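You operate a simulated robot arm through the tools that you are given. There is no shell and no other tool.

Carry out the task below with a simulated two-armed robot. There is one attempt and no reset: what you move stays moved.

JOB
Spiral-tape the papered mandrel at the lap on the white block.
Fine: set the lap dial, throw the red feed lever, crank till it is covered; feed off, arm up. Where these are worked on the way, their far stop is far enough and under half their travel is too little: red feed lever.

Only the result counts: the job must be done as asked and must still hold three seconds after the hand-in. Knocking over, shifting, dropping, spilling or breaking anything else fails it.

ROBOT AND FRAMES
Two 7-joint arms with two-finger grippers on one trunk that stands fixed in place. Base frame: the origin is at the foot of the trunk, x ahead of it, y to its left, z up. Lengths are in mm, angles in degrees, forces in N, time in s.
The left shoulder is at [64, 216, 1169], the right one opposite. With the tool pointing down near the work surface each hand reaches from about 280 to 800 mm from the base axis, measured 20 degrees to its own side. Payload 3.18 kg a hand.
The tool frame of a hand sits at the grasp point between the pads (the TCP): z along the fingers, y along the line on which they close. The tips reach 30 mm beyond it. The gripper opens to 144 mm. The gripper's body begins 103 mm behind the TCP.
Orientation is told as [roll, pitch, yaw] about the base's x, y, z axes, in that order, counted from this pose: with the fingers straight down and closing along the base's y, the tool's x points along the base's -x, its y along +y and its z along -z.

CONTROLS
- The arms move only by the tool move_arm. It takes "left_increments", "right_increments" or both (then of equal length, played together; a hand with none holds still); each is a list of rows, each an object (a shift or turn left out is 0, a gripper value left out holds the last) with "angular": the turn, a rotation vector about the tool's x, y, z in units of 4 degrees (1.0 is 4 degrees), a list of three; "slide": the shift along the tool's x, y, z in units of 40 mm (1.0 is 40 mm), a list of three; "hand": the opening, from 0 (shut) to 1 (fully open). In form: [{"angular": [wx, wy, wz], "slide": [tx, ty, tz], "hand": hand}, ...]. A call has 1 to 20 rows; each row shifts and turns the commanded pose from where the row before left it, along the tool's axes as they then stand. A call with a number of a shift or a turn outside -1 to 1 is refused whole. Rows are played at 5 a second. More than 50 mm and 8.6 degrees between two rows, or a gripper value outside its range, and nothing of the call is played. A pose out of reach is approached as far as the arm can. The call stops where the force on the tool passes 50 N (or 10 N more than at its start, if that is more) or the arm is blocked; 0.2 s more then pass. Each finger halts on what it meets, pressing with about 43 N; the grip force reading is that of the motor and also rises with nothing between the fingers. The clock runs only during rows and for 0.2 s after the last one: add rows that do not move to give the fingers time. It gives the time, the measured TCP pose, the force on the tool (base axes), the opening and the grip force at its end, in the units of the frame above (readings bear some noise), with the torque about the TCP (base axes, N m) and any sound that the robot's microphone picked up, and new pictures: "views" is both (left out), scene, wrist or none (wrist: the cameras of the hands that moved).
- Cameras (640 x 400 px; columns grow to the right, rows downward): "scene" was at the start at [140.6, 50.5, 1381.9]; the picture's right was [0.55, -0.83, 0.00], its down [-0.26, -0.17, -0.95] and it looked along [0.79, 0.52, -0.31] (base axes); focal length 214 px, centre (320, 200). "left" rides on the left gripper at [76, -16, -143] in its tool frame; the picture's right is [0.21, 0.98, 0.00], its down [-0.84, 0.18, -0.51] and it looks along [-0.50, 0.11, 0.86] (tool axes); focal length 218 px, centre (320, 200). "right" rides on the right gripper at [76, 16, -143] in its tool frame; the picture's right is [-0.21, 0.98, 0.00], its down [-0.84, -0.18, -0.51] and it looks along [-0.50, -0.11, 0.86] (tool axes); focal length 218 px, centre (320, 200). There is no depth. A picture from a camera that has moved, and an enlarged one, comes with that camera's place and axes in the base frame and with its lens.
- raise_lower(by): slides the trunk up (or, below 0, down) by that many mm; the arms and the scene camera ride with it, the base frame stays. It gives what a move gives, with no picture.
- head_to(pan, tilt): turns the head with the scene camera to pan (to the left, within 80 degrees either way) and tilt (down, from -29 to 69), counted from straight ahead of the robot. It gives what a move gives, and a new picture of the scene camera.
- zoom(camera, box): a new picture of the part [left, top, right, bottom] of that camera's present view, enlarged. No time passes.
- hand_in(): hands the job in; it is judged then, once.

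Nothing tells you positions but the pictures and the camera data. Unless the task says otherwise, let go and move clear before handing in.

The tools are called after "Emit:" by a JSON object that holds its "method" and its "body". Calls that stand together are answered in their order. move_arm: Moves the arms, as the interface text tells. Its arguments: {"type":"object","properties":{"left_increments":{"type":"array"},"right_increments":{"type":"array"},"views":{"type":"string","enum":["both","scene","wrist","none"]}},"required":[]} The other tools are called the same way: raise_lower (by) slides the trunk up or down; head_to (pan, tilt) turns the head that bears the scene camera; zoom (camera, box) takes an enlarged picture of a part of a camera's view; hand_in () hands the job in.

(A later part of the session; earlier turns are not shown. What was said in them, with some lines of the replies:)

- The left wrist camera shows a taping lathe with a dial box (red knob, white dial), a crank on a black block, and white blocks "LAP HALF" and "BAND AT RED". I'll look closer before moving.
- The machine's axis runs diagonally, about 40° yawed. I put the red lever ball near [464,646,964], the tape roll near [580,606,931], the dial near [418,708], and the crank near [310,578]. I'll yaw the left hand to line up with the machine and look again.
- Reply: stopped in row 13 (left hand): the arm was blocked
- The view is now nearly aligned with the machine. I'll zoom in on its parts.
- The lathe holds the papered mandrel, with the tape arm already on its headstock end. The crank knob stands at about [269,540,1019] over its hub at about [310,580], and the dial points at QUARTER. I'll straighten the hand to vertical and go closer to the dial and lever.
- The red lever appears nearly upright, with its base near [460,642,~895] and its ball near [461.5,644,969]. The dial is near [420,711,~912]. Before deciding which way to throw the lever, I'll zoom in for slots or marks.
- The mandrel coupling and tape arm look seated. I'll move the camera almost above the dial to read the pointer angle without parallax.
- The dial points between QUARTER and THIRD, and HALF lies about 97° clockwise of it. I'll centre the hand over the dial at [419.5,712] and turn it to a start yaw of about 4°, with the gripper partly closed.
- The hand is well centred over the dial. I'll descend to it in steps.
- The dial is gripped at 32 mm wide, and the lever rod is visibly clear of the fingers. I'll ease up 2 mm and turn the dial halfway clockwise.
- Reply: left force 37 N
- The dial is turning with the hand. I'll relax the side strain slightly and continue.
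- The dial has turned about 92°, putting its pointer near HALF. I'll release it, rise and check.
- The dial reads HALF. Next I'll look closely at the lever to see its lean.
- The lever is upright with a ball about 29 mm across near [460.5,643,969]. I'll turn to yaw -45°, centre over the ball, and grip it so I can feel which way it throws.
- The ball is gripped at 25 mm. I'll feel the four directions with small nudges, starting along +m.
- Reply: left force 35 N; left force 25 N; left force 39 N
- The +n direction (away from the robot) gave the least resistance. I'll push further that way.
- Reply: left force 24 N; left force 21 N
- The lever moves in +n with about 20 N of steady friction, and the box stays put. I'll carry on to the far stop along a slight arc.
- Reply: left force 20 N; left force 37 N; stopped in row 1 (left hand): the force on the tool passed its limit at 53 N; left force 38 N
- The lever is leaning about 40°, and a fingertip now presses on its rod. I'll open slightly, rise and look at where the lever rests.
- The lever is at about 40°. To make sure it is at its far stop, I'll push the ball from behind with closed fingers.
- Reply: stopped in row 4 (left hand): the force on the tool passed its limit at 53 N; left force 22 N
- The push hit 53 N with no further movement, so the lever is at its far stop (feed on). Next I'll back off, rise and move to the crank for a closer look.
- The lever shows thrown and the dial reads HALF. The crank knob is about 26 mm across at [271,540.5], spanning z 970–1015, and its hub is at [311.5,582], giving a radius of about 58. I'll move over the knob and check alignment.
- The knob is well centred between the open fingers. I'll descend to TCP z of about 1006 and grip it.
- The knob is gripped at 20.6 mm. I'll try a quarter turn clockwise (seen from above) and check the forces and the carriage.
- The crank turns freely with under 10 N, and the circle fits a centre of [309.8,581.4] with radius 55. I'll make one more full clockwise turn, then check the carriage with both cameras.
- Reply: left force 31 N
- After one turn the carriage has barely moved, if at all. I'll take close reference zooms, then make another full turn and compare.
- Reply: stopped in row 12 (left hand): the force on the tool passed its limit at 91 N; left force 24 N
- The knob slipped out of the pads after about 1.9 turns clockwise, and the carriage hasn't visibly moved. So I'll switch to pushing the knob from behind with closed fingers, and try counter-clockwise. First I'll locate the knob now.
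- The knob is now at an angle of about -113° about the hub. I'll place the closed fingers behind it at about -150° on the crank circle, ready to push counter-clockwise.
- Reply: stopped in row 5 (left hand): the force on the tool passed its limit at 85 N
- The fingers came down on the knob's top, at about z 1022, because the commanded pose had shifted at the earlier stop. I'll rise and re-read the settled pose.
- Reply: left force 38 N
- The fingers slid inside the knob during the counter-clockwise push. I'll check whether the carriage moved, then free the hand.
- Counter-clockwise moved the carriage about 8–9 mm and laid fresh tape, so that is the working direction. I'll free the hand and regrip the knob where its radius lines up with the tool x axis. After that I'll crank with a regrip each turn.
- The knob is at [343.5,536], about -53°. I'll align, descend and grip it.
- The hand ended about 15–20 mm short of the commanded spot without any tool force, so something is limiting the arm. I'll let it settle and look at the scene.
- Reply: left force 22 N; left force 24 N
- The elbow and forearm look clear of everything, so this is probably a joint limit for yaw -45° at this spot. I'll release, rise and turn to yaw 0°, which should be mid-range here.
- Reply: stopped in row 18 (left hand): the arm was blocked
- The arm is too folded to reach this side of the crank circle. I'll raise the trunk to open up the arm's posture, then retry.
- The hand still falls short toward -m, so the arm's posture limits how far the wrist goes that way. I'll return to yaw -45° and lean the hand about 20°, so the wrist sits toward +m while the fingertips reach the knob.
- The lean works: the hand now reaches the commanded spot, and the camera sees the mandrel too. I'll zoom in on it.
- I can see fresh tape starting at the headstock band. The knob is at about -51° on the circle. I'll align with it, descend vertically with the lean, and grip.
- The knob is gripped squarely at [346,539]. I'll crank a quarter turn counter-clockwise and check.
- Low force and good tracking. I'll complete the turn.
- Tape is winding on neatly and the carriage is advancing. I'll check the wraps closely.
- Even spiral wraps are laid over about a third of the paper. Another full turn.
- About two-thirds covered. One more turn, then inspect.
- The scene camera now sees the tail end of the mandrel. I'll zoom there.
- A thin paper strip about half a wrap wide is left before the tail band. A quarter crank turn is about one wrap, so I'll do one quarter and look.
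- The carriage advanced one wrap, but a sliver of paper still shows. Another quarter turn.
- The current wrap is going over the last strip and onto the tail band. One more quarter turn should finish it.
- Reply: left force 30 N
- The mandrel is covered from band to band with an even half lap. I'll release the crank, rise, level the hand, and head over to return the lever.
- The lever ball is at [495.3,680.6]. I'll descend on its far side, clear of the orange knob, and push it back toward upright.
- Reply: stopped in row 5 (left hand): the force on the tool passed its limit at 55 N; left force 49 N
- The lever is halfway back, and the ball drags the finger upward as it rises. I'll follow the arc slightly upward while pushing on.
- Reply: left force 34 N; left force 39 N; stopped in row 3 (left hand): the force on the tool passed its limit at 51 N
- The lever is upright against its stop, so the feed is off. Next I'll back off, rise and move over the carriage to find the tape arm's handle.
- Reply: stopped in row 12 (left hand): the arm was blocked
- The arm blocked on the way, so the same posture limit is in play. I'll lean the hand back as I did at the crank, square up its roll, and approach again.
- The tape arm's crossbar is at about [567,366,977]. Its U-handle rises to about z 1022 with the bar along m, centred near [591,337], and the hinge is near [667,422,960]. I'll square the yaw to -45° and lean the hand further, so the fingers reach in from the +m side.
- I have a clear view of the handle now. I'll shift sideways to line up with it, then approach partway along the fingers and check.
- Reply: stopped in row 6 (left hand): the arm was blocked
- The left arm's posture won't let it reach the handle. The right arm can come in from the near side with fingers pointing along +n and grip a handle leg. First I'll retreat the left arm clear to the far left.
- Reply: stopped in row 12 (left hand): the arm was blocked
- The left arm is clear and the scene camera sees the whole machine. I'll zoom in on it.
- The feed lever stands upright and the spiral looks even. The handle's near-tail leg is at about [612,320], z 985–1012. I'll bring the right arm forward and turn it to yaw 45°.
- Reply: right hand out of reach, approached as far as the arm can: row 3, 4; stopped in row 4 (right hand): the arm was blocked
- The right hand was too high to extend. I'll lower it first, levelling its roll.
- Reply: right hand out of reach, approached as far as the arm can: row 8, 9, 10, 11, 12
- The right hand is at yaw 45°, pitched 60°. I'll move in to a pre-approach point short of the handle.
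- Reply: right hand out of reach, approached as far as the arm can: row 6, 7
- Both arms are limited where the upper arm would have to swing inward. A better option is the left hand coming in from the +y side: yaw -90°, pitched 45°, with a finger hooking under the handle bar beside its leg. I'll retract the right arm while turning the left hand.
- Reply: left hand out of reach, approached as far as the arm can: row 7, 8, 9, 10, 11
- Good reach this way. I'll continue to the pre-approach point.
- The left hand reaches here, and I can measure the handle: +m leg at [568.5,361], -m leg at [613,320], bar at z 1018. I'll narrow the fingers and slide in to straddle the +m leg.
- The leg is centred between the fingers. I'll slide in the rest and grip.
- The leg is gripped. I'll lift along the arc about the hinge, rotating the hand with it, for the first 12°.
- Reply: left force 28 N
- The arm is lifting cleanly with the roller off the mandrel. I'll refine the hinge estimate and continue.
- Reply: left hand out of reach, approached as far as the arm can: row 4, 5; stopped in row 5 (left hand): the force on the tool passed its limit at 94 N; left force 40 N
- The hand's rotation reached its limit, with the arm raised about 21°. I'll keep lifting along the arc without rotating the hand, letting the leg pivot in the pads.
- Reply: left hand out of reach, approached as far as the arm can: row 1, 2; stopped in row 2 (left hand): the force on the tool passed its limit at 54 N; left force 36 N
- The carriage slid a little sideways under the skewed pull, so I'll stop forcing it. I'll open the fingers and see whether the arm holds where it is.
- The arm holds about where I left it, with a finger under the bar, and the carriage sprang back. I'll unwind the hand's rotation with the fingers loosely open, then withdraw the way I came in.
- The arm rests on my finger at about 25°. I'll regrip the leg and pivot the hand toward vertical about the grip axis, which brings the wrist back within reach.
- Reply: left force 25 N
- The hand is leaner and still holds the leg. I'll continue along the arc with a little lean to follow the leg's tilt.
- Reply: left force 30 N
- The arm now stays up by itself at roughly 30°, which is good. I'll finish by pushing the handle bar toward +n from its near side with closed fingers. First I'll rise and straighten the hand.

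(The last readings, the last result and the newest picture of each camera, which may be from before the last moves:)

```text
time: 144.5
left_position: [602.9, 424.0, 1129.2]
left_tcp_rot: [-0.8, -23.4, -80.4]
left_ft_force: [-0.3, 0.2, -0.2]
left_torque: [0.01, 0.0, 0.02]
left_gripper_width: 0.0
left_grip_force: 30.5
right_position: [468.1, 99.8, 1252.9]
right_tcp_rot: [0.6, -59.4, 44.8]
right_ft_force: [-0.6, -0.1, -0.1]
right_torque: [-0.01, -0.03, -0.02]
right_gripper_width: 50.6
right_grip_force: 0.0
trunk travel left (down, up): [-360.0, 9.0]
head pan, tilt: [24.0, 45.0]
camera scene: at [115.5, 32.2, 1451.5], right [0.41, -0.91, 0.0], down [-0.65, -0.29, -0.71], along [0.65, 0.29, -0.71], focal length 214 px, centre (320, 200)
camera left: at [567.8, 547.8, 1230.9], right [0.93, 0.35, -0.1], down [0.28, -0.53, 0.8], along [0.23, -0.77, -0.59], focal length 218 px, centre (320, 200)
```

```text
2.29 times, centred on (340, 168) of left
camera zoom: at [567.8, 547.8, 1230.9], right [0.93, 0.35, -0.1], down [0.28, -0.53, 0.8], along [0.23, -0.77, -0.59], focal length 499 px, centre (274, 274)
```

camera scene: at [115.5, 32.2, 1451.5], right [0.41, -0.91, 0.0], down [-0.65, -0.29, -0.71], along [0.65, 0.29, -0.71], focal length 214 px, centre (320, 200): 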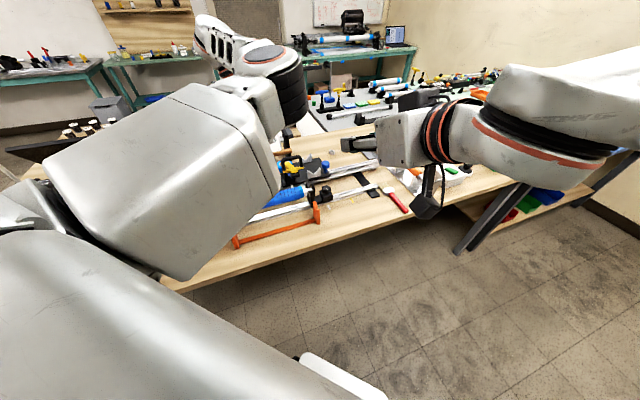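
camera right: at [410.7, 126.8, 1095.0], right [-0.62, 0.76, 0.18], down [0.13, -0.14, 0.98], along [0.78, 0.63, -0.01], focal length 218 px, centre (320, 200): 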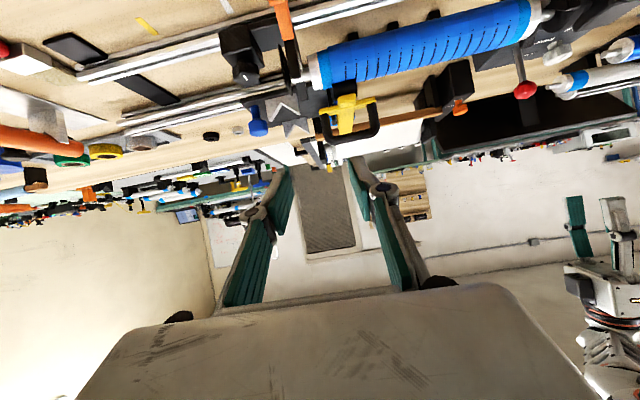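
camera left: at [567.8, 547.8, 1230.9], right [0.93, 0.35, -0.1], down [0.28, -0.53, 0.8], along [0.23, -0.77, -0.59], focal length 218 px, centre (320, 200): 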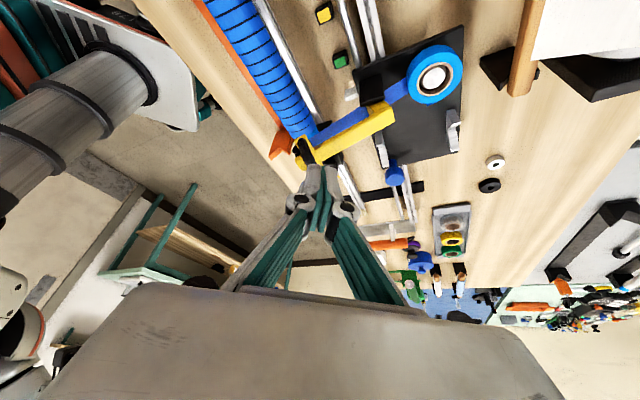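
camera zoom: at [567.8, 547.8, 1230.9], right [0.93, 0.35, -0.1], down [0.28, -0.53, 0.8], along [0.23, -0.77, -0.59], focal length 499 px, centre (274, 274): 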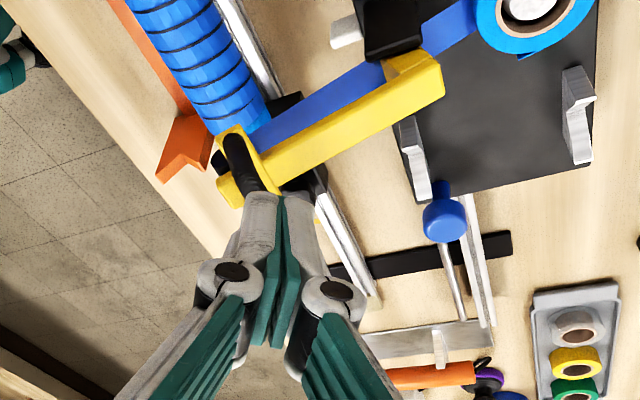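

The handle bar is at about n 700, z 1057. I'll place the closed fingers just on its near side.

Emit:
{"method": "move_arm", "body": {"left_increments": [{"slide": [-0.806, -0.19, 0.349]}, {"slide": [-0.806, -0.19, 0.349]}, {}, {}], "views": "wrist"}}

Emit:
{"method": "zoom", "body": {"camera": "left", "box": [200, 60, 440, 210]}}

Emit:
{"method": "zoom", "body": {"camera": "scene", "box": [246, 130, 374, 210]}}

```text
time: 145.1
left_position: [569.8, 443.2, 1087.5]
left_tcp_rot: [-5.7, -20.5, -69.7]
left_ft_force: [0.6, -1.6, -1.5]
left_torque: [0.03, 0.03, -0.04]
left_gripper_width: 0.2
left_grip_force: 30.8
right_position: [471.0, 100.4, 1253.1]
right_tcp_rot: [0.7, -59.3, 44.4]
right_ft_force: [0.0, -0.6, -0.1]
right_torque: [0.0, 0.02, 0.0]
right_gripper_width: 50.4
right_grip_force: 0.0
trunk travel left (down, up): [-360.0, 9.0]
head pan, tilt: [24.0, 45.0]
stopped in row 3 (left hand): the arm was blocked; the commanded pose is now the measured one
camera left: at [525.3, 556.9, 1195.1], right [0.86, 0.49, -0.16], down [0.43, -0.5, 0.75], along [0.29, -0.71, -0.64], focal length 218 px, centre (320, 200)
```

left: 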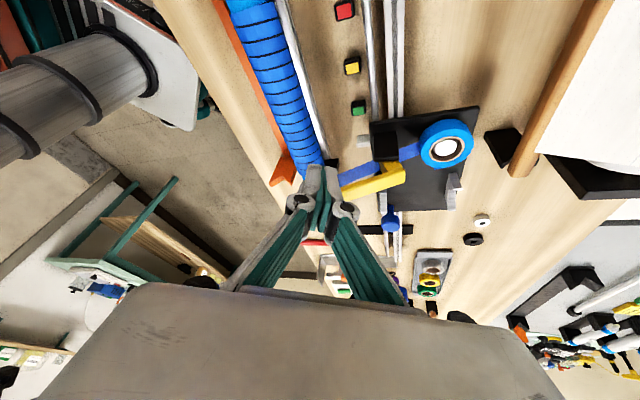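

```text
2.67 times, centred on (320, 135) of left
camera zoom: at [525.3, 556.9, 1195.1], right [0.86, 0.49, -0.16], down [0.43, -0.5, 0.75], along [0.29, -0.71, -0.64], focal length 582 px, centre (320, 373)
```

zoom: 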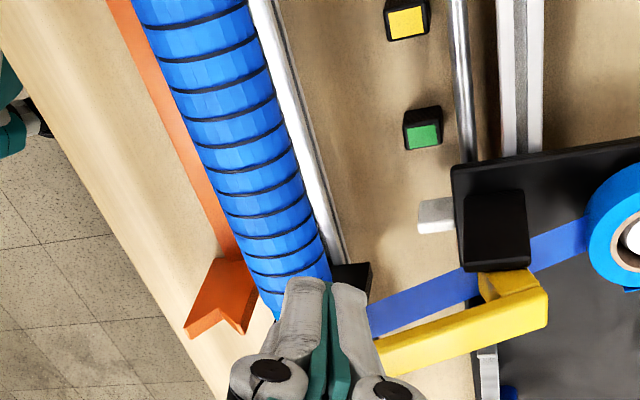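

```text
5.00 times, centred on (310, 170) of scene
camera zoom: at [117.4, 32.0, 1451.4], right [0.41, -0.91, 0.0], down [-0.65, -0.29, -0.71], along [0.64, 0.29, -0.71], focal length 1072 px, centre (370, 350)
```

zoom: 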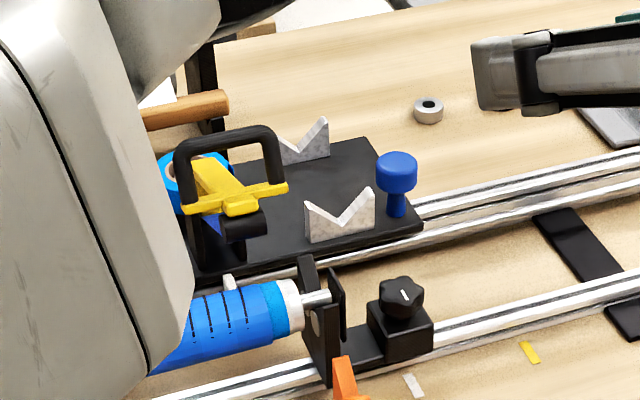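

The arm can't reach that far toward -y, but the handle's +m end is within reach. I'll reposition to hook just the near side of its +m leg.

Emit:
{"method": "move_arm", "body": {"left_increments": [{"slide": [-0.33, 0, -0.89]}, {"angular": [-0.17, 0, 0.8]}, {"angular": [-0.17, 0, 0.8]}, {"angular": [-0.17, 0, 0.8]}, {}, {}], "views": "none"}}

```text
time: 146.5
left_position: [567.1, 453.7, 1118.2]
left_tcp_rot: [-0.6, -21.8, -78.5]
left_ft_force: [0.0, 0.0, 0.4]
left_torque: [-0.03, 0.0, 0.04]
left_gripper_width: 0.0
left_grip_force: 30.6
right_position: [470.2, 101.0, 1254.2]
right_tcp_rot: [0.7, -59.4, 44.7]
right_ft_force: [0.1, 0.2, 0.2]
right_torque: [-0.03, -0.02, -0.01]
right_gripper_width: 50.6
right_grip_force: 0.0
trunk travel left (down, up): [-360.0, 9.0]
head pan, tilt: [24.0, 45.0]
```

Emit:
{"method": "move_arm", "body": {"left_increments": [{"angular": [0, -1, 0]}, {"angular": [0, -1, 0]}, {"angular": [0, -1, 0]}, {"slide": [-0.729, -0.074, 0.5375]}, {"slide": [-0.729, -0.074, 0.5375]}, {}, {}], "views": "wrist"}}

Emit:
{"method": "zoom", "body": {"camera": "left", "box": [200, 60, 440, 210]}}

Emit:
{"method": "zoom", "body": {"camera": "scene", "box": [246, 130, 374, 210]}}

```text
time: 147.9
left_position: [561.7, 429.5, 1104.6]
left_tcp_rot: [-1.9, -35.5, -71.6]
left_ft_force: [0.8, 0.5, 0.3]
left_torque: [0.0, 0.02, -0.01]
left_gripper_width: 0.0
left_grip_force: 30.9
right_position: [470.1, 99.4, 1254.4]
right_tcp_rot: [0.6, -59.4, 44.7]
right_ft_force: [-0.6, 0.9, -0.2]
right_torque: [0.02, 0.02, 0.02]
right_gripper_width: 50.5
right_grip_force: 0.0
trunk travel left (down, up): [-360.0, 9.0]
head pan, tilt: [24.0, 45.0]
stopped in row 6 (left hand): the arm was blocked; the commanded pose is now the measured one
camera left: at [504.9, 564.2, 1177.2], right [0.88, 0.45, -0.15], down [0.31, -0.31, 0.9], along [0.36, -0.83, -0.42], focal length 218 px, centre (320, 200)
```

left: 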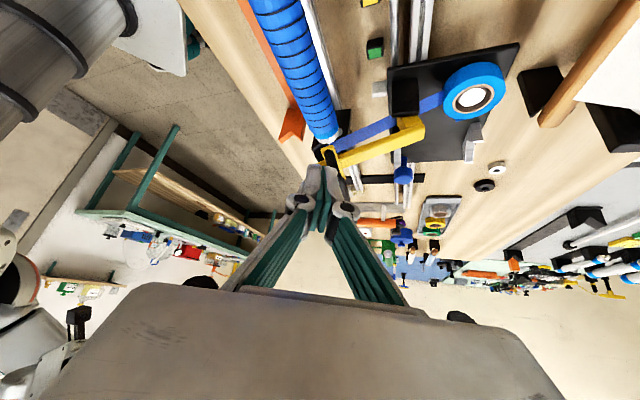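

```text
2.67 times, centred on (320, 135) of left
camera zoom: at [504.9, 564.2, 1177.2], right [0.88, 0.45, -0.15], down [0.31, -0.31, 0.9], along [0.36, -0.83, -0.42], focal length 582 px, centre (320, 373)
```

zoom: 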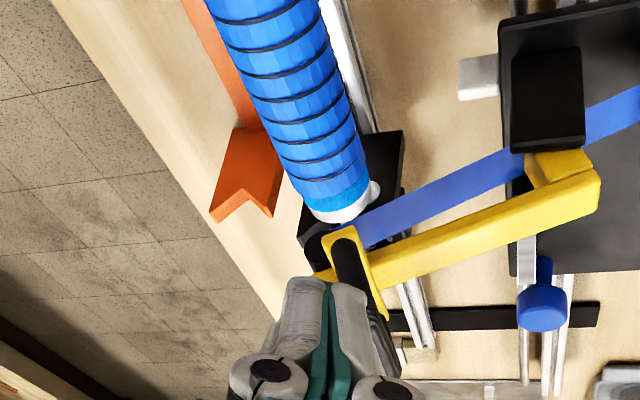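

```text
5.00 times, centred on (310, 170) of scene
camera zoom: at [116.2, 31.6, 1451.5], right [0.41, -0.91, 0.0], down [-0.65, -0.29, -0.71], along [0.65, 0.29, -0.71], focal length 1072 px, centre (370, 350)
```

zoom: 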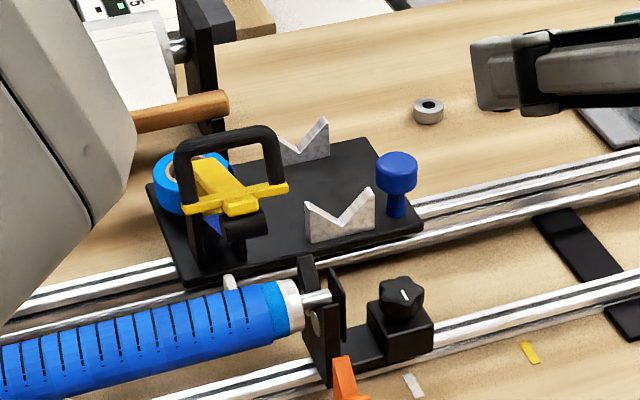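

From here the better contact is underneath: the raised arm exposes its crossbar, so nearly horizontal fingers can lift it from below. I'll lower and flatten the left hand for that.

Emit:
{"method": "move_arm", "body": {"left_increments": [{"slide": [0.825, 0.25, 0.39]}, {"slide": [0.825, 0.25, 0.39]}, {}, {"angular": [0, -1, 0]}, {"angular": [0, -1, 0]}, {"angular": [0, -1, 0]}, {"angular": [0, -1, 0]}, {"angular": [0, -1, 0]}, {"angular": [0, -1, 0]}, {"angular": [0, -1, 0]}, {"angular": [0, -1, 0]}, {"angular": [0, -1, 0]}, {}, {}]}}

Emit:
{"method": "zoom", "body": {"camera": "left", "box": [200, 80, 440, 230]}}

Emit:
{"method": "zoom", "body": {"camera": "scene", "box": [246, 130, 374, 210]}}

```text
time: 150.9
left_position: [570.7, 468.2, 1042.9]
left_tcp_rot: [-3.8, -71.4, -69.3]
left_ft_force: [0.0, -0.5, 0.1]
left_torque: [0.0, 0.01, 0.03]
left_gripper_width: 0.0
left_grip_force: 30.6
right_position: [469.5, 101.4, 1254.7]
right_tcp_rot: [0.6, -59.4, 44.7]
right_ft_force: [0.7, 0.1, -0.4]
right_torque: [-0.04, 0.01, 0.01]
right_gripper_width: 50.4
right_grip_force: 0.1
trunk travel left (down, up): [-360.0, 9.0]
head pan, tilt: [24.0, 45.0]
camera scene: at [115.6, 32.4, 1451.5], right [0.41, -0.91, 0.0], down [-0.65, -0.29, -0.71], along [0.65, 0.29, -0.71], focal length 214 px, centre (320, 200)
camera left: at [507.5, 616.1, 1016.4], right [0.91, 0.35, -0.22], down [0.13, 0.26, 0.96], along [0.39, -0.9, 0.19], focal length 218 px, centre (320, 200)
```

scene: 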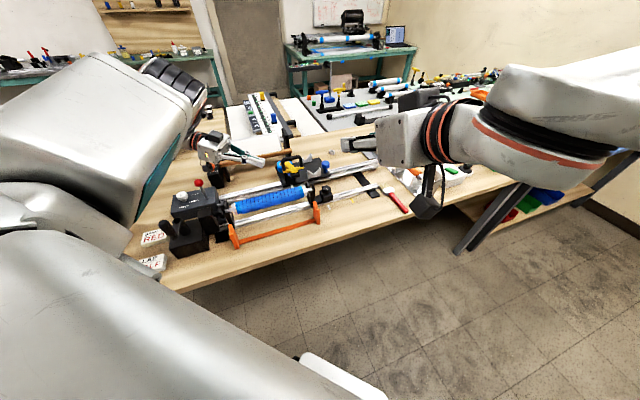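
left: 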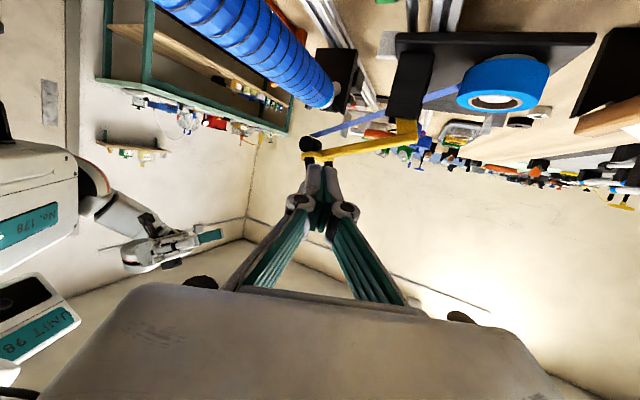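

```text
2.67 times, centred on (320, 155) of left
camera zoom: at [507.5, 616.1, 1016.4], right [0.91, 0.35, -0.22], down [0.13, 0.26, 0.96], along [0.39, -0.9, 0.19], focal length 582 px, centre (320, 320)
```

zoom: 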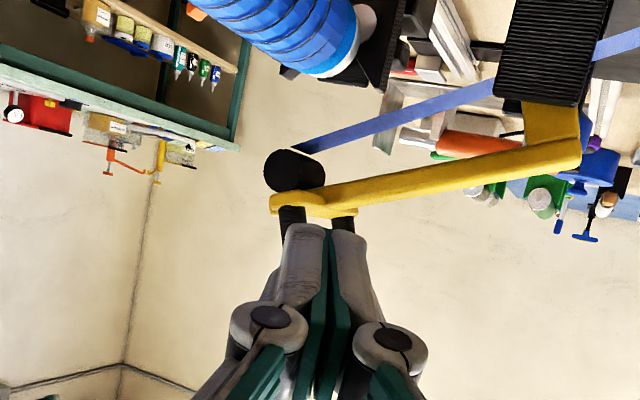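

```text
5.00 times, centred on (310, 170) of scene
camera zoom: at [115.6, 32.4, 1451.5], right [0.41, -0.91, 0.0], down [-0.65, -0.29, -0.71], along [0.65, 0.29, -0.71], focal length 1072 px, centre (370, 350)
```

zoom: 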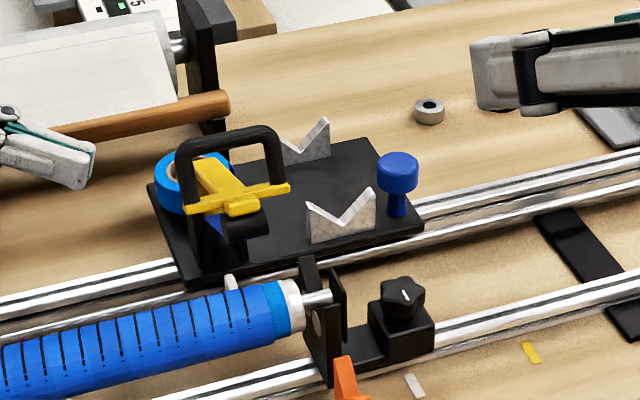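

Seen from low down, the arm is at about 28° with its hinge near n 780, z 970. I'll drop below the yellow arm bar and slide the fingers underneath it.

Emit:
{"method": "move_arm", "body": {"left_increments": [{"slide": [0.77, 0, 0.26]}, {"slide": [0.77, 0, 0.26]}, {}, {"slide": [-0.225, 0.188, 0.667]}, {"slide": [-0.225, 0.188, 0.667]}, {}]}}

Emit:
{"method": "zoom", "body": {"camera": "left", "box": [200, 80, 440, 230]}}

Emit:
{"method": "zoom", "body": {"camera": "scene", "box": [230, 125, 358, 205]}}

```text
time: 152.3
left_position: [598.9, 417.7, 976.8]
left_tcp_rot: [-3.7, -71.4, -69.4]
left_ft_force: [-1.1, 0.5, 0.9]
left_torque: [0.01, -0.01, 0.01]
left_gripper_width: 0.2
left_grip_force: 31.0
right_position: [469.2, 100.4, 1254.1]
right_tcp_rot: [0.7, -59.3, 44.7]
right_ft_force: [0.4, -0.8, -0.1]
right_torque: [0.01, -0.02, 0.0]
right_gripper_width: 50.5
right_grip_force: 0.1
trunk travel left (down, up): [-360.0, 9.0]
head pan, tilt: [24.0, 45.0]
camera scene: at [115.6, 32.4, 1451.5], right [0.41, -0.91, 0.0], down [-0.65, -0.29, -0.71], along [0.65, 0.29, -0.71], focal length 214 px, centre (320, 200)
camera left: at [535.0, 565.7, 951.3], right [0.91, 0.35, -0.22], down [0.13, 0.26, 0.96], along [0.39, -0.9, 0.19], focal length 218 px, centre (320, 200)
```

scene: 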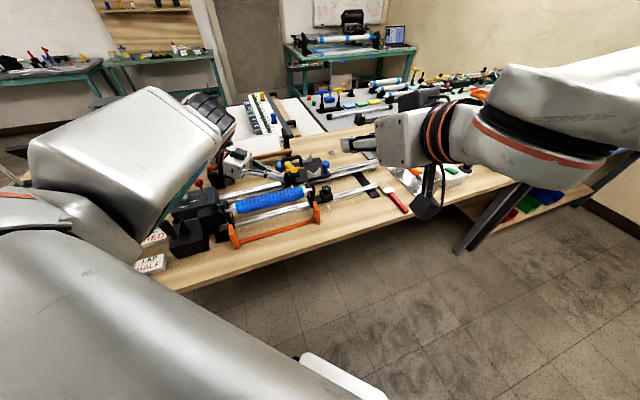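
left: 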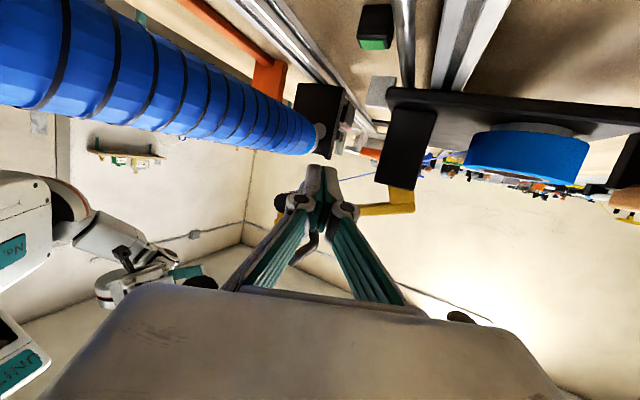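

```text
2.67 times, centred on (320, 155) of left
camera zoom: at [535.0, 565.7, 951.3], right [0.91, 0.35, -0.22], down [0.13, 0.26, 0.96], along [0.39, -0.9, 0.19], focal length 582 px, centre (320, 320)
```

zoom: 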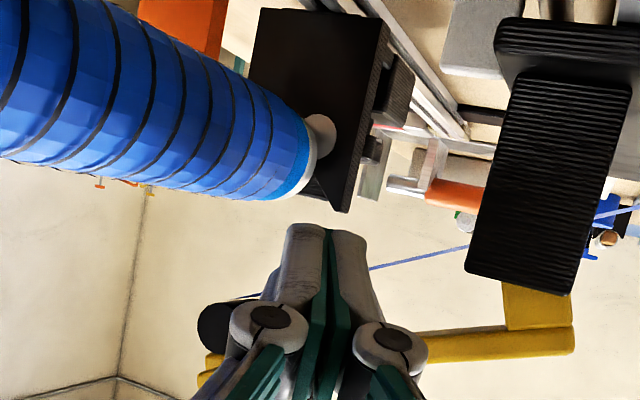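

```text
5.00 times, centred on (294, 165) of scene
camera zoom: at [115.6, 32.4, 1451.5], right [0.41, -0.91, 0.0], down [-0.65, -0.29, -0.71], along [0.65, 0.29, -0.71], focal length 1072 px, centre (450, 375)
```

zoom: 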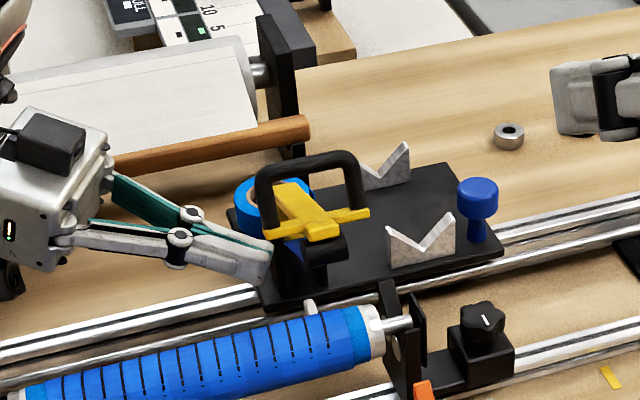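

The fingers are pointing under the raised arm with no contact. I'll slide further beneath, then lift straight up.

Emit:
{"method": "move_arm", "body": {"left_increments": [{"slide": [-0.225, 0.188, 0.667]}, {"slide": [-0.06, 0.05, 0.2]}, {}], "views": "none"}}

Emit:
{"method": "zoom", "body": {"camera": "scene", "box": [230, 125, 358, 205]}}

Emit:
{"method": "zoom", "body": {"camera": "left", "box": [200, 80, 440, 230]}}

```text
time: 153.1
left_position: [618.9, 385.0, 978.7]
left_tcp_rot: [-4.0, -71.3, -69.2]
left_ft_force: [-0.1, 0.0, -0.2]
left_torque: [-0.01, -0.01, -0.01]
left_gripper_width: 0.0
left_grip_force: 30.6
right_position: [468.8, 99.7, 1254.1]
right_tcp_rot: [0.6, -59.4, 44.7]
right_ft_force: [-0.3, -0.2, -0.2]
right_torque: [0.01, 0.0, 0.02]
right_gripper_width: 50.3
right_grip_force: 0.1
trunk travel left (down, up): [-360.0, 9.0]
head pan, tilt: [24.0, 45.0]
```

```text
5.00 times, centred on (294, 165) of scene
camera zoom: at [115.7, 31.7, 1451.5], right [0.41, -0.91, 0.0], down [-0.65, -0.29, -0.71], along [0.65, 0.29, -0.71], focal length 1072 px, centre (450, 375)
```

zoom: 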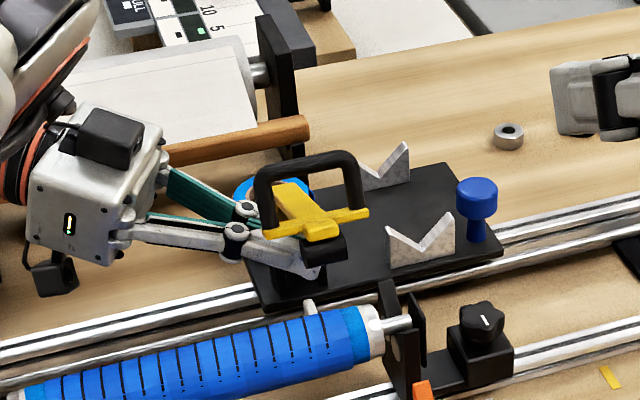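

```text
2.67 times, centred on (320, 155) of left
camera zoom: at [555.9, 532.5, 952.3], right [0.91, 0.35, -0.22], down [0.13, 0.26, 0.96], along [0.39, -0.9, 0.19], focal length 582 px, centre (320, 320)
```

zoom: 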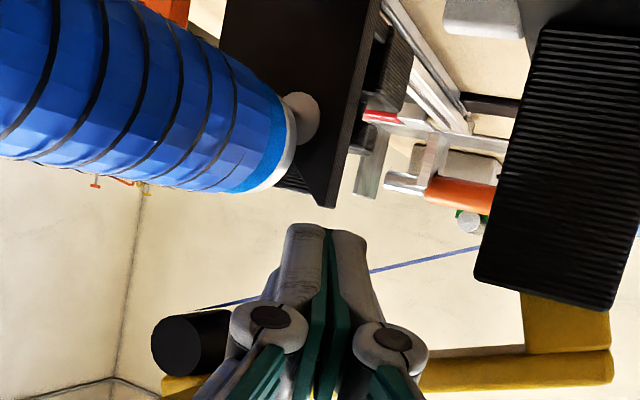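

Fingers are beneath the arm. I'll lift along a gentle arc.

Emit:
{"method": "move_arm", "body": {"left_increments": [{"slide": [-0.237, 0, -0.08]}, {"slide": [-0.23, 0.046, -0.099]}, {"slide": [-0.2, 0.091, -0.111]}, {}], "views": "none"}}

Emit:
{"method": "zoom", "body": {"camera": "scene", "box": [230, 125, 358, 205]}}

```text
time: 154.1
left_position: [623.9, 390.1, 1007.3]
left_tcp_rot: [-3.8, -71.4, -69.4]
left_ft_force: [-0.3, -0.8, -1.6]
left_torque: [-0.01, -0.05, 0.0]
left_gripper_width: 0.4
left_grip_force: 30.9
right_position: [469.5, 100.3, 1254.6]
right_tcp_rot: [0.6, -59.3, 44.6]
right_ft_force: [-1.2, -0.4, -0.1]
right_torque: [0.03, 0.01, 0.02]
right_gripper_width: 50.6
right_grip_force: 0.0
trunk travel left (down, up): [-360.0, 9.0]
head pan, tilt: [24.0, 45.0]
```

```text
5.00 times, centred on (294, 165) of scene
camera zoom: at [115.6, 32.2, 1451.5], right [0.41, -0.91, 0.0], down [-0.65, -0.29, -0.71], along [0.65, 0.29, -0.71], focal length 1072 px, centre (450, 375)
```

zoom: 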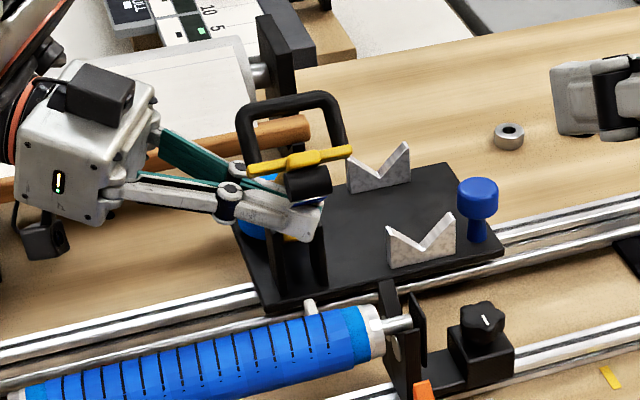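

The arm has swung up a lot further. I'll continue following it to its stop.

Emit:
{"method": "move_arm", "body": {"left_increments": [{"slide": [-0.1765, 0.091, -0.103]}, {"slide": [-0.126, 0.114, -0.097]}, {"slide": [-0.123, 0.137, -0.106]}, {}], "views": "wrist"}}

Emit:
{"method": "zoom", "body": {"camera": "scene", "box": [230, 125, 358, 205]}}

Emit:
{"method": "zoom", "body": {"camera": "left", "box": [200, 80, 480, 255]}}

```text
time: 155.1
left_position: [635.4, 400.1, 1026.1]
left_tcp_rot: [-3.7, -71.4, -69.5]
left_ft_force: [0.0, -0.4, -0.1]
left_torque: [-0.02, -0.02, 0.0]
left_gripper_width: 0.0
left_grip_force: 31.1
right_position: [468.7, 100.4, 1254.1]
right_tcp_rot: [0.6, -59.4, 44.7]
right_ft_force: [0.3, -0.5, 0.7]
right_torque: [0.0, -0.05, 0.0]
right_gripper_width: 50.4
right_grip_force: 0.2
trunk travel left (down, up): [-360.0, 9.0]
head pan, tilt: [24.0, 45.0]
camera left: at [573.3, 547.5, 1000.0], right [0.91, 0.35, -0.22], down [0.13, 0.26, 0.96], along [0.39, -0.9, 0.19], focal length 218 px, centre (320, 200)
```

left: 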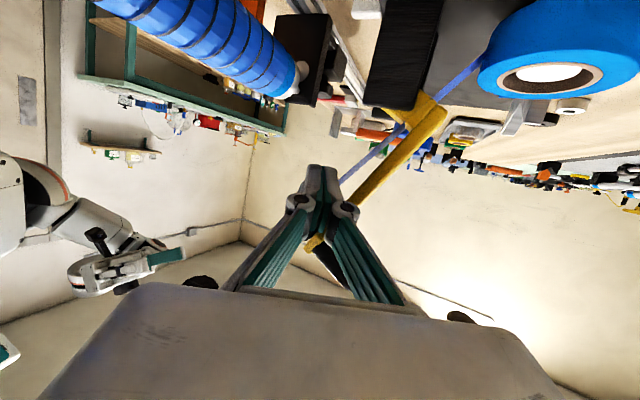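

```text
5.00 times, centred on (294, 165) of scene
camera zoom: at [115.5, 32.2, 1451.5], right [0.41, -0.91, 0.0], down [-0.65, -0.29, -0.71], along [0.65, 0.29, -0.71], focal length 1072 px, centre (450, 375)
```

zoom: 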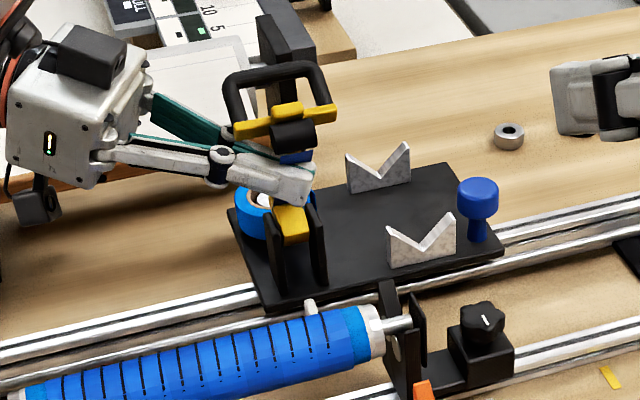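

```text
2.29 times, centred on (340, 168) of left
camera zoom: at [573.3, 547.5, 1000.0], right [0.91, 0.35, -0.22], down [0.13, 0.26, 0.96], along [0.39, -0.9, 0.19], focal length 499 px, centre (274, 274)
```

zoom: 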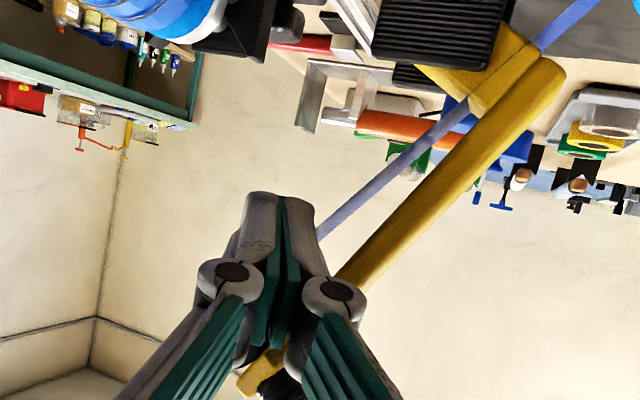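

The arm is at about 59° now with hardly any force. I'll push on until it meets its stop.

Emit:
{"method": "move_arm", "body": {"left_increments": [{"slide": [-0.099, 0.137, -0.098]}, {"slide": [-0.099, 0.137, -0.098]}, {"slide": [-0.07, 0.16, -0.1]}, {}], "views": "none"}}

Emit:
{"method": "move_arm", "body": {"left_increments": [{"slide": [-0.06, 0.16, -0.1]}, {"slide": [-0.05, 0.16, -0.09]}, {}], "views": "wrist"}}

Emit:
{"method": "zoom", "body": {"camera": "scene", "box": [230, 125, 358, 205]}}

Emit:
{"method": "zoom", "body": {"camera": "left", "box": [200, 80, 480, 255]}}

```text
time: 156.2
left_position: [645.1, 412.9, 1030.9]
left_tcp_rot: [-7.2, -70.5, -66.2]
left_ft_force: [-0.5, 0.7, -18.0]
left_torque: [-0.38, -0.07, 0.14]
left_gripper_width: 0.0
left_grip_force: 30.6
right_position: [468.5, 101.1, 1253.9]
right_tcp_rot: [0.6, -59.4, 44.7]
right_ft_force: [0.3, -0.2, -0.9]
right_torque: [0.03, 0.0, -0.02]
right_gripper_width: 50.4
right_grip_force: 0.1
trunk travel left (down, up): [-360.0, 9.0]
head pan, tilt: [24.0, 45.0]
stopped in row 4 (left hand): the force on the tool passed its limit at 50 N (the readings are from after the stop); the commanded pose is now the measured one
```

```text
time: 157.0
left_position: [654.3, 420.7, 1034.5]
left_tcp_rot: [-7.8, -70.2, -66.4]
left_ft_force: [-22.3, -21.2, -38.9]
left_torque: [-0.18, -0.1, -0.36]
left_gripper_width: 0.0
left_grip_force: 31.0
right_position: [468.7, 100.5, 1254.0]
right_tcp_rot: [0.6, -59.4, 44.7]
right_ft_force: [-0.2, 0.6, 1.1]
right_torque: [-0.01, -0.01, 0.01]
right_gripper_width: 50.6
right_grip_force: 0.0
trunk travel left (down, up): [-360.0, 9.0]
head pan, tilt: [24.0, 45.0]
camera left: at [592.9, 570.2, 1010.5], right [0.91, 0.34, -0.24], down [0.16, 0.25, 0.95], along [0.38, -0.91, 0.17], focal length 218 px, centre (320, 200)
```

left: 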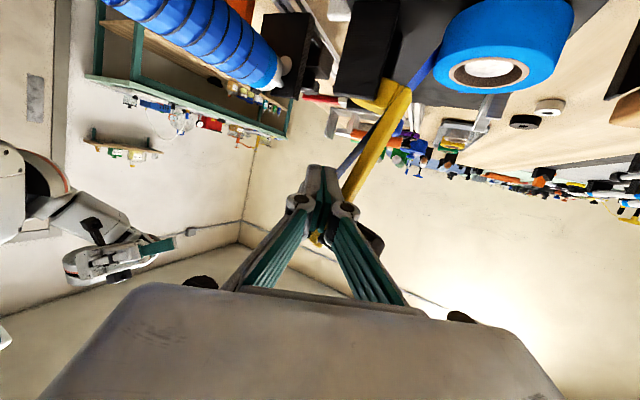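

```text
5.00 times, centred on (294, 165) of scene
camera zoom: at [116.2, 31.8, 1451.4], right [0.41, -0.91, 0.0], down [-0.65, -0.29, -0.71], along [0.65, 0.29, -0.71], focal length 1072 px, centre (450, 375)
```

zoom: 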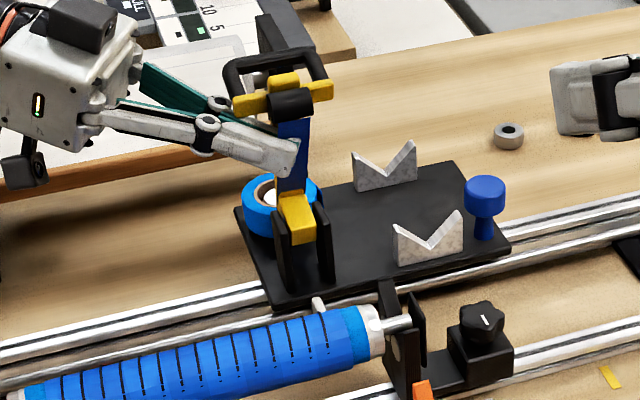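

```text
2.29 times, centred on (340, 168) of left
camera zoom: at [592.9, 570.2, 1010.5], right [0.91, 0.34, -0.24], down [0.16, 0.25, 0.95], along [0.38, -0.91, 0.17], focal length 499 px, centre (274, 274)
```

zoom: 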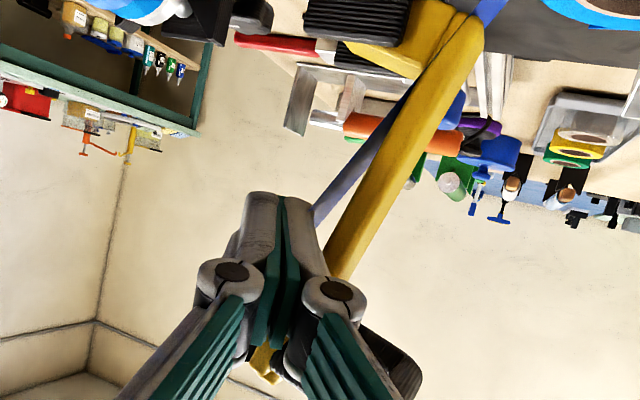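

The arm is at its upper stop (about 70°, force near 50 N). I'll relax, withdraw backward along the fingers, and check that it stays.

Emit:
{"method": "move_arm", "body": {"left_increments": [{"slide": [0.12, -0.2, 0.1]}, {"slide": [0.15, 0, 0.05]}, {"slide": [0, 0, -0.7]}, {"slide": [0, 0, -0.9]}, {"slide": [-0.2, -0.2, -0.9]}, {"slide": [-0.4, -0.3, -0.8]}, {}]}}

Emit:
{"method": "zoom", "body": {"camera": "scene", "box": [230, 125, 358, 205]}}

Emit:
{"method": "zoom", "body": {"camera": "scene", "box": [150, 130, 350, 260]}}

```text
time: 158.6
left_position: [600.9, 525.0, 1093.8]
left_tcp_rot: [-6.1, -71.0, -67.2]
left_ft_force: [-0.2, 0.4, 0.2]
left_torque: [0.0, 0.0, -0.03]
left_gripper_width: 0.0
left_grip_force: 30.5
right_position: [469.4, 101.7, 1254.9]
right_tcp_rot: [0.5, -59.4, 44.7]
right_ft_force: [-0.5, -0.2, -1.2]
right_torque: [0.0, 0.0, -0.02]
right_gripper_width: 50.7
right_grip_force: 0.0
trunk travel left (down, up): [-360.0, 9.0]
head pan, tilt: [24.0, 45.0]
camera scene: at [116.3, 32.3, 1451.4], right [0.41, -0.91, 0.0], down [-0.65, -0.29, -0.71], along [0.65, 0.29, -0.71], focal length 214 px, centre (320, 200)
camera left: at [537.4, 673.3, 1069.4], right [0.91, 0.35, -0.23], down [0.14, 0.26, 0.96], along [0.39, -0.9, 0.18], focal length 218 px, centre (320, 200)
```

scene: 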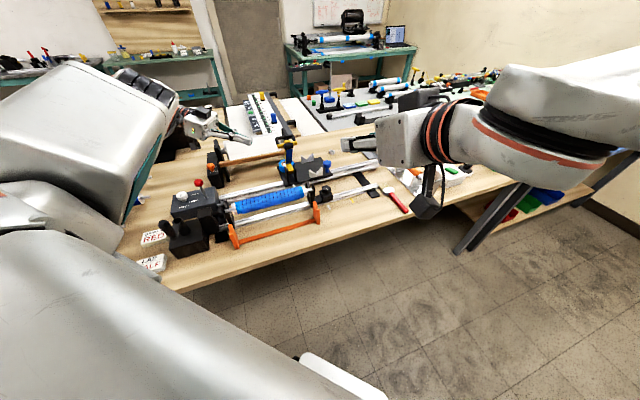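
left: 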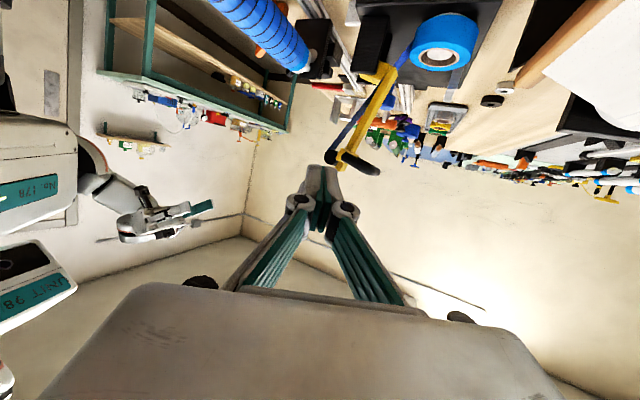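

```text
5.00 times, centred on (294, 165) of scene
camera zoom: at [116.3, 32.3, 1451.4], right [0.41, -0.91, 0.0], down [-0.65, -0.29, -0.71], along [0.65, 0.29, -0.71], focal length 1072 px, centre (450, 375)
```

zoom: 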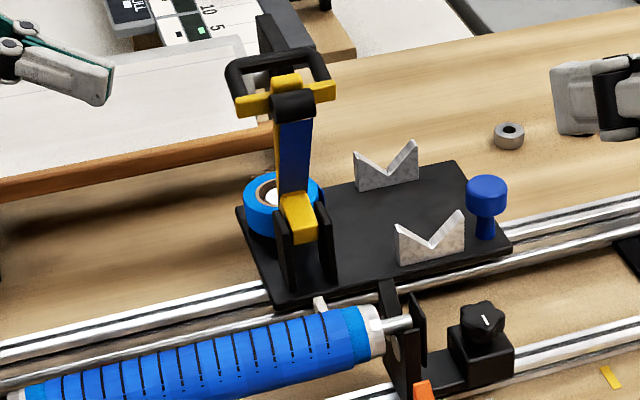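

```text
3.08 times, centred on (250, 195) of scene
camera zoom: at [116.3, 32.3, 1451.4], right [0.41, -0.91, 0.0], down [-0.65, -0.29, -0.71], along [0.65, 0.29, -0.71], focal length 660 px, centre (535, 215)
```

zoom: 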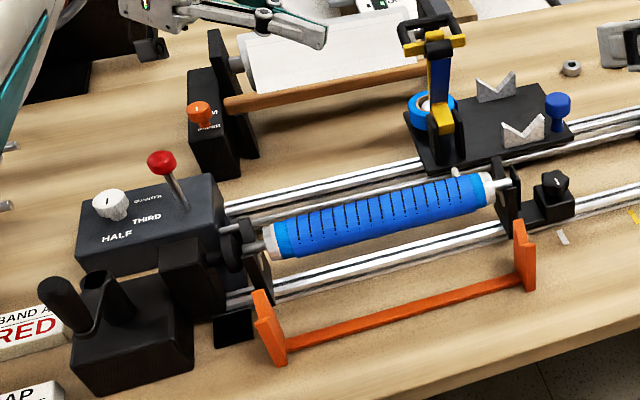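

The arm stays up on its own, the lever is upright, and the mandrel is covered. I'll move the left hand higher and clear, then check the dial and lever a final time.

Emit:
{"method": "move_arm", "body": {"left_increments": [{"slide": [-0.8, -0.3, -0.5]}, {"slide": [-0.8, -0.3, -0.5]}, {}, {}], "views": "none"}}

Emit:
{"method": "zoom", "body": {"camera": "scene", "box": [170, 175, 234, 215]}}

Emit:
{"method": "zoom", "body": {"camera": "scene", "box": [228, 130, 338, 225]}}

```text
time: 159.6
left_position: [574.2, 534.8, 1167.4]
left_tcp_rot: [-6.0, -70.9, -67.4]
left_ft_force: [-0.1, -0.4, -0.1]
left_torque: [-0.01, 0.01, 0.04]
left_gripper_width: 0.1
left_grip_force: 30.8
right_position: [467.6, 100.4, 1255.2]
right_tcp_rot: [0.6, -59.3, 44.7]
right_ft_force: [0.4, 1.2, 0.2]
right_torque: [-0.01, 0.0, 0.0]
right_gripper_width: 50.4
right_grip_force: 0.0
trunk travel left (down, up): [-360.0, 9.0]
head pan, tilt: [24.0, 45.0]
```

```text
10.00 times, centred on (202, 195) of scene
camera zoom: at [115.1, 31.9, 1451.6], right [0.41, -0.91, 0.0], down [-0.65, -0.29, -0.71], along [0.65, 0.29, -0.71], focal length 2145 px, centre (1500, 250)
```

zoom: 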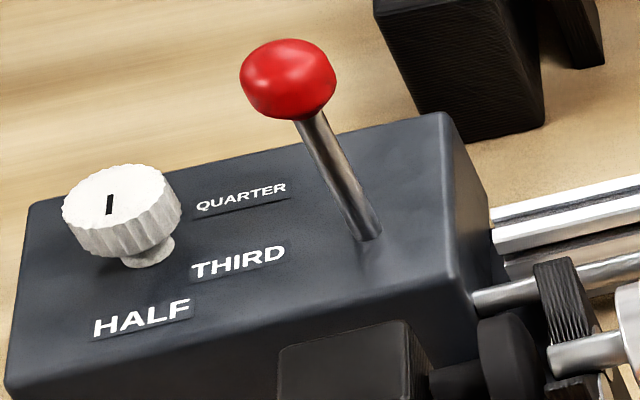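

```text
4.21 times, centred on (283, 178) of scene
camera zoom: at [115.1, 31.9, 1451.6], right [0.41, -0.91, 0.0], down [-0.65, -0.29, -0.71], along [0.65, 0.29, -0.71], focal length 903 px, centre (476, 295)
```

zoom: 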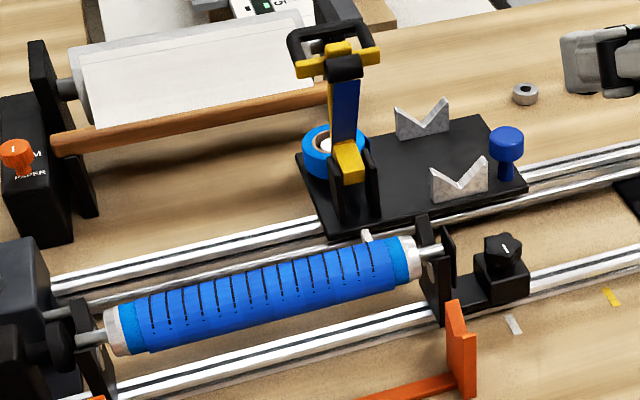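

Emit:
{"method": "hand_in", "body": {}}

```text
The job is handed in.
```

I taped the papered mandrel from band to band at half lap and handed the job in. I don't have the verdict.

- **Lap:** I turned the dial to HALF, to match the white block. The pointer sits within a few degrees of the label.
- **Feed:** I threw the red lever to its far stop before cranking and pushed it back to its upright stop afterwards.
- **Cranking:** The crank lays tape counter-clockwise. I first turned it nearly two turns clockwise, with the feed already on, and the carriage didn't visibly move. About four counter-clockwise turns then covered the paper and ran onto the tail band.
- **Arm:** The tape arm is up at its stop, about 70°, and stayed there when I let go.

While I was lifting the arm, the carriage slid about 12 mm toward the headstock and sprang back when I released it. I saw nothing else shifted, and both hands are clear.
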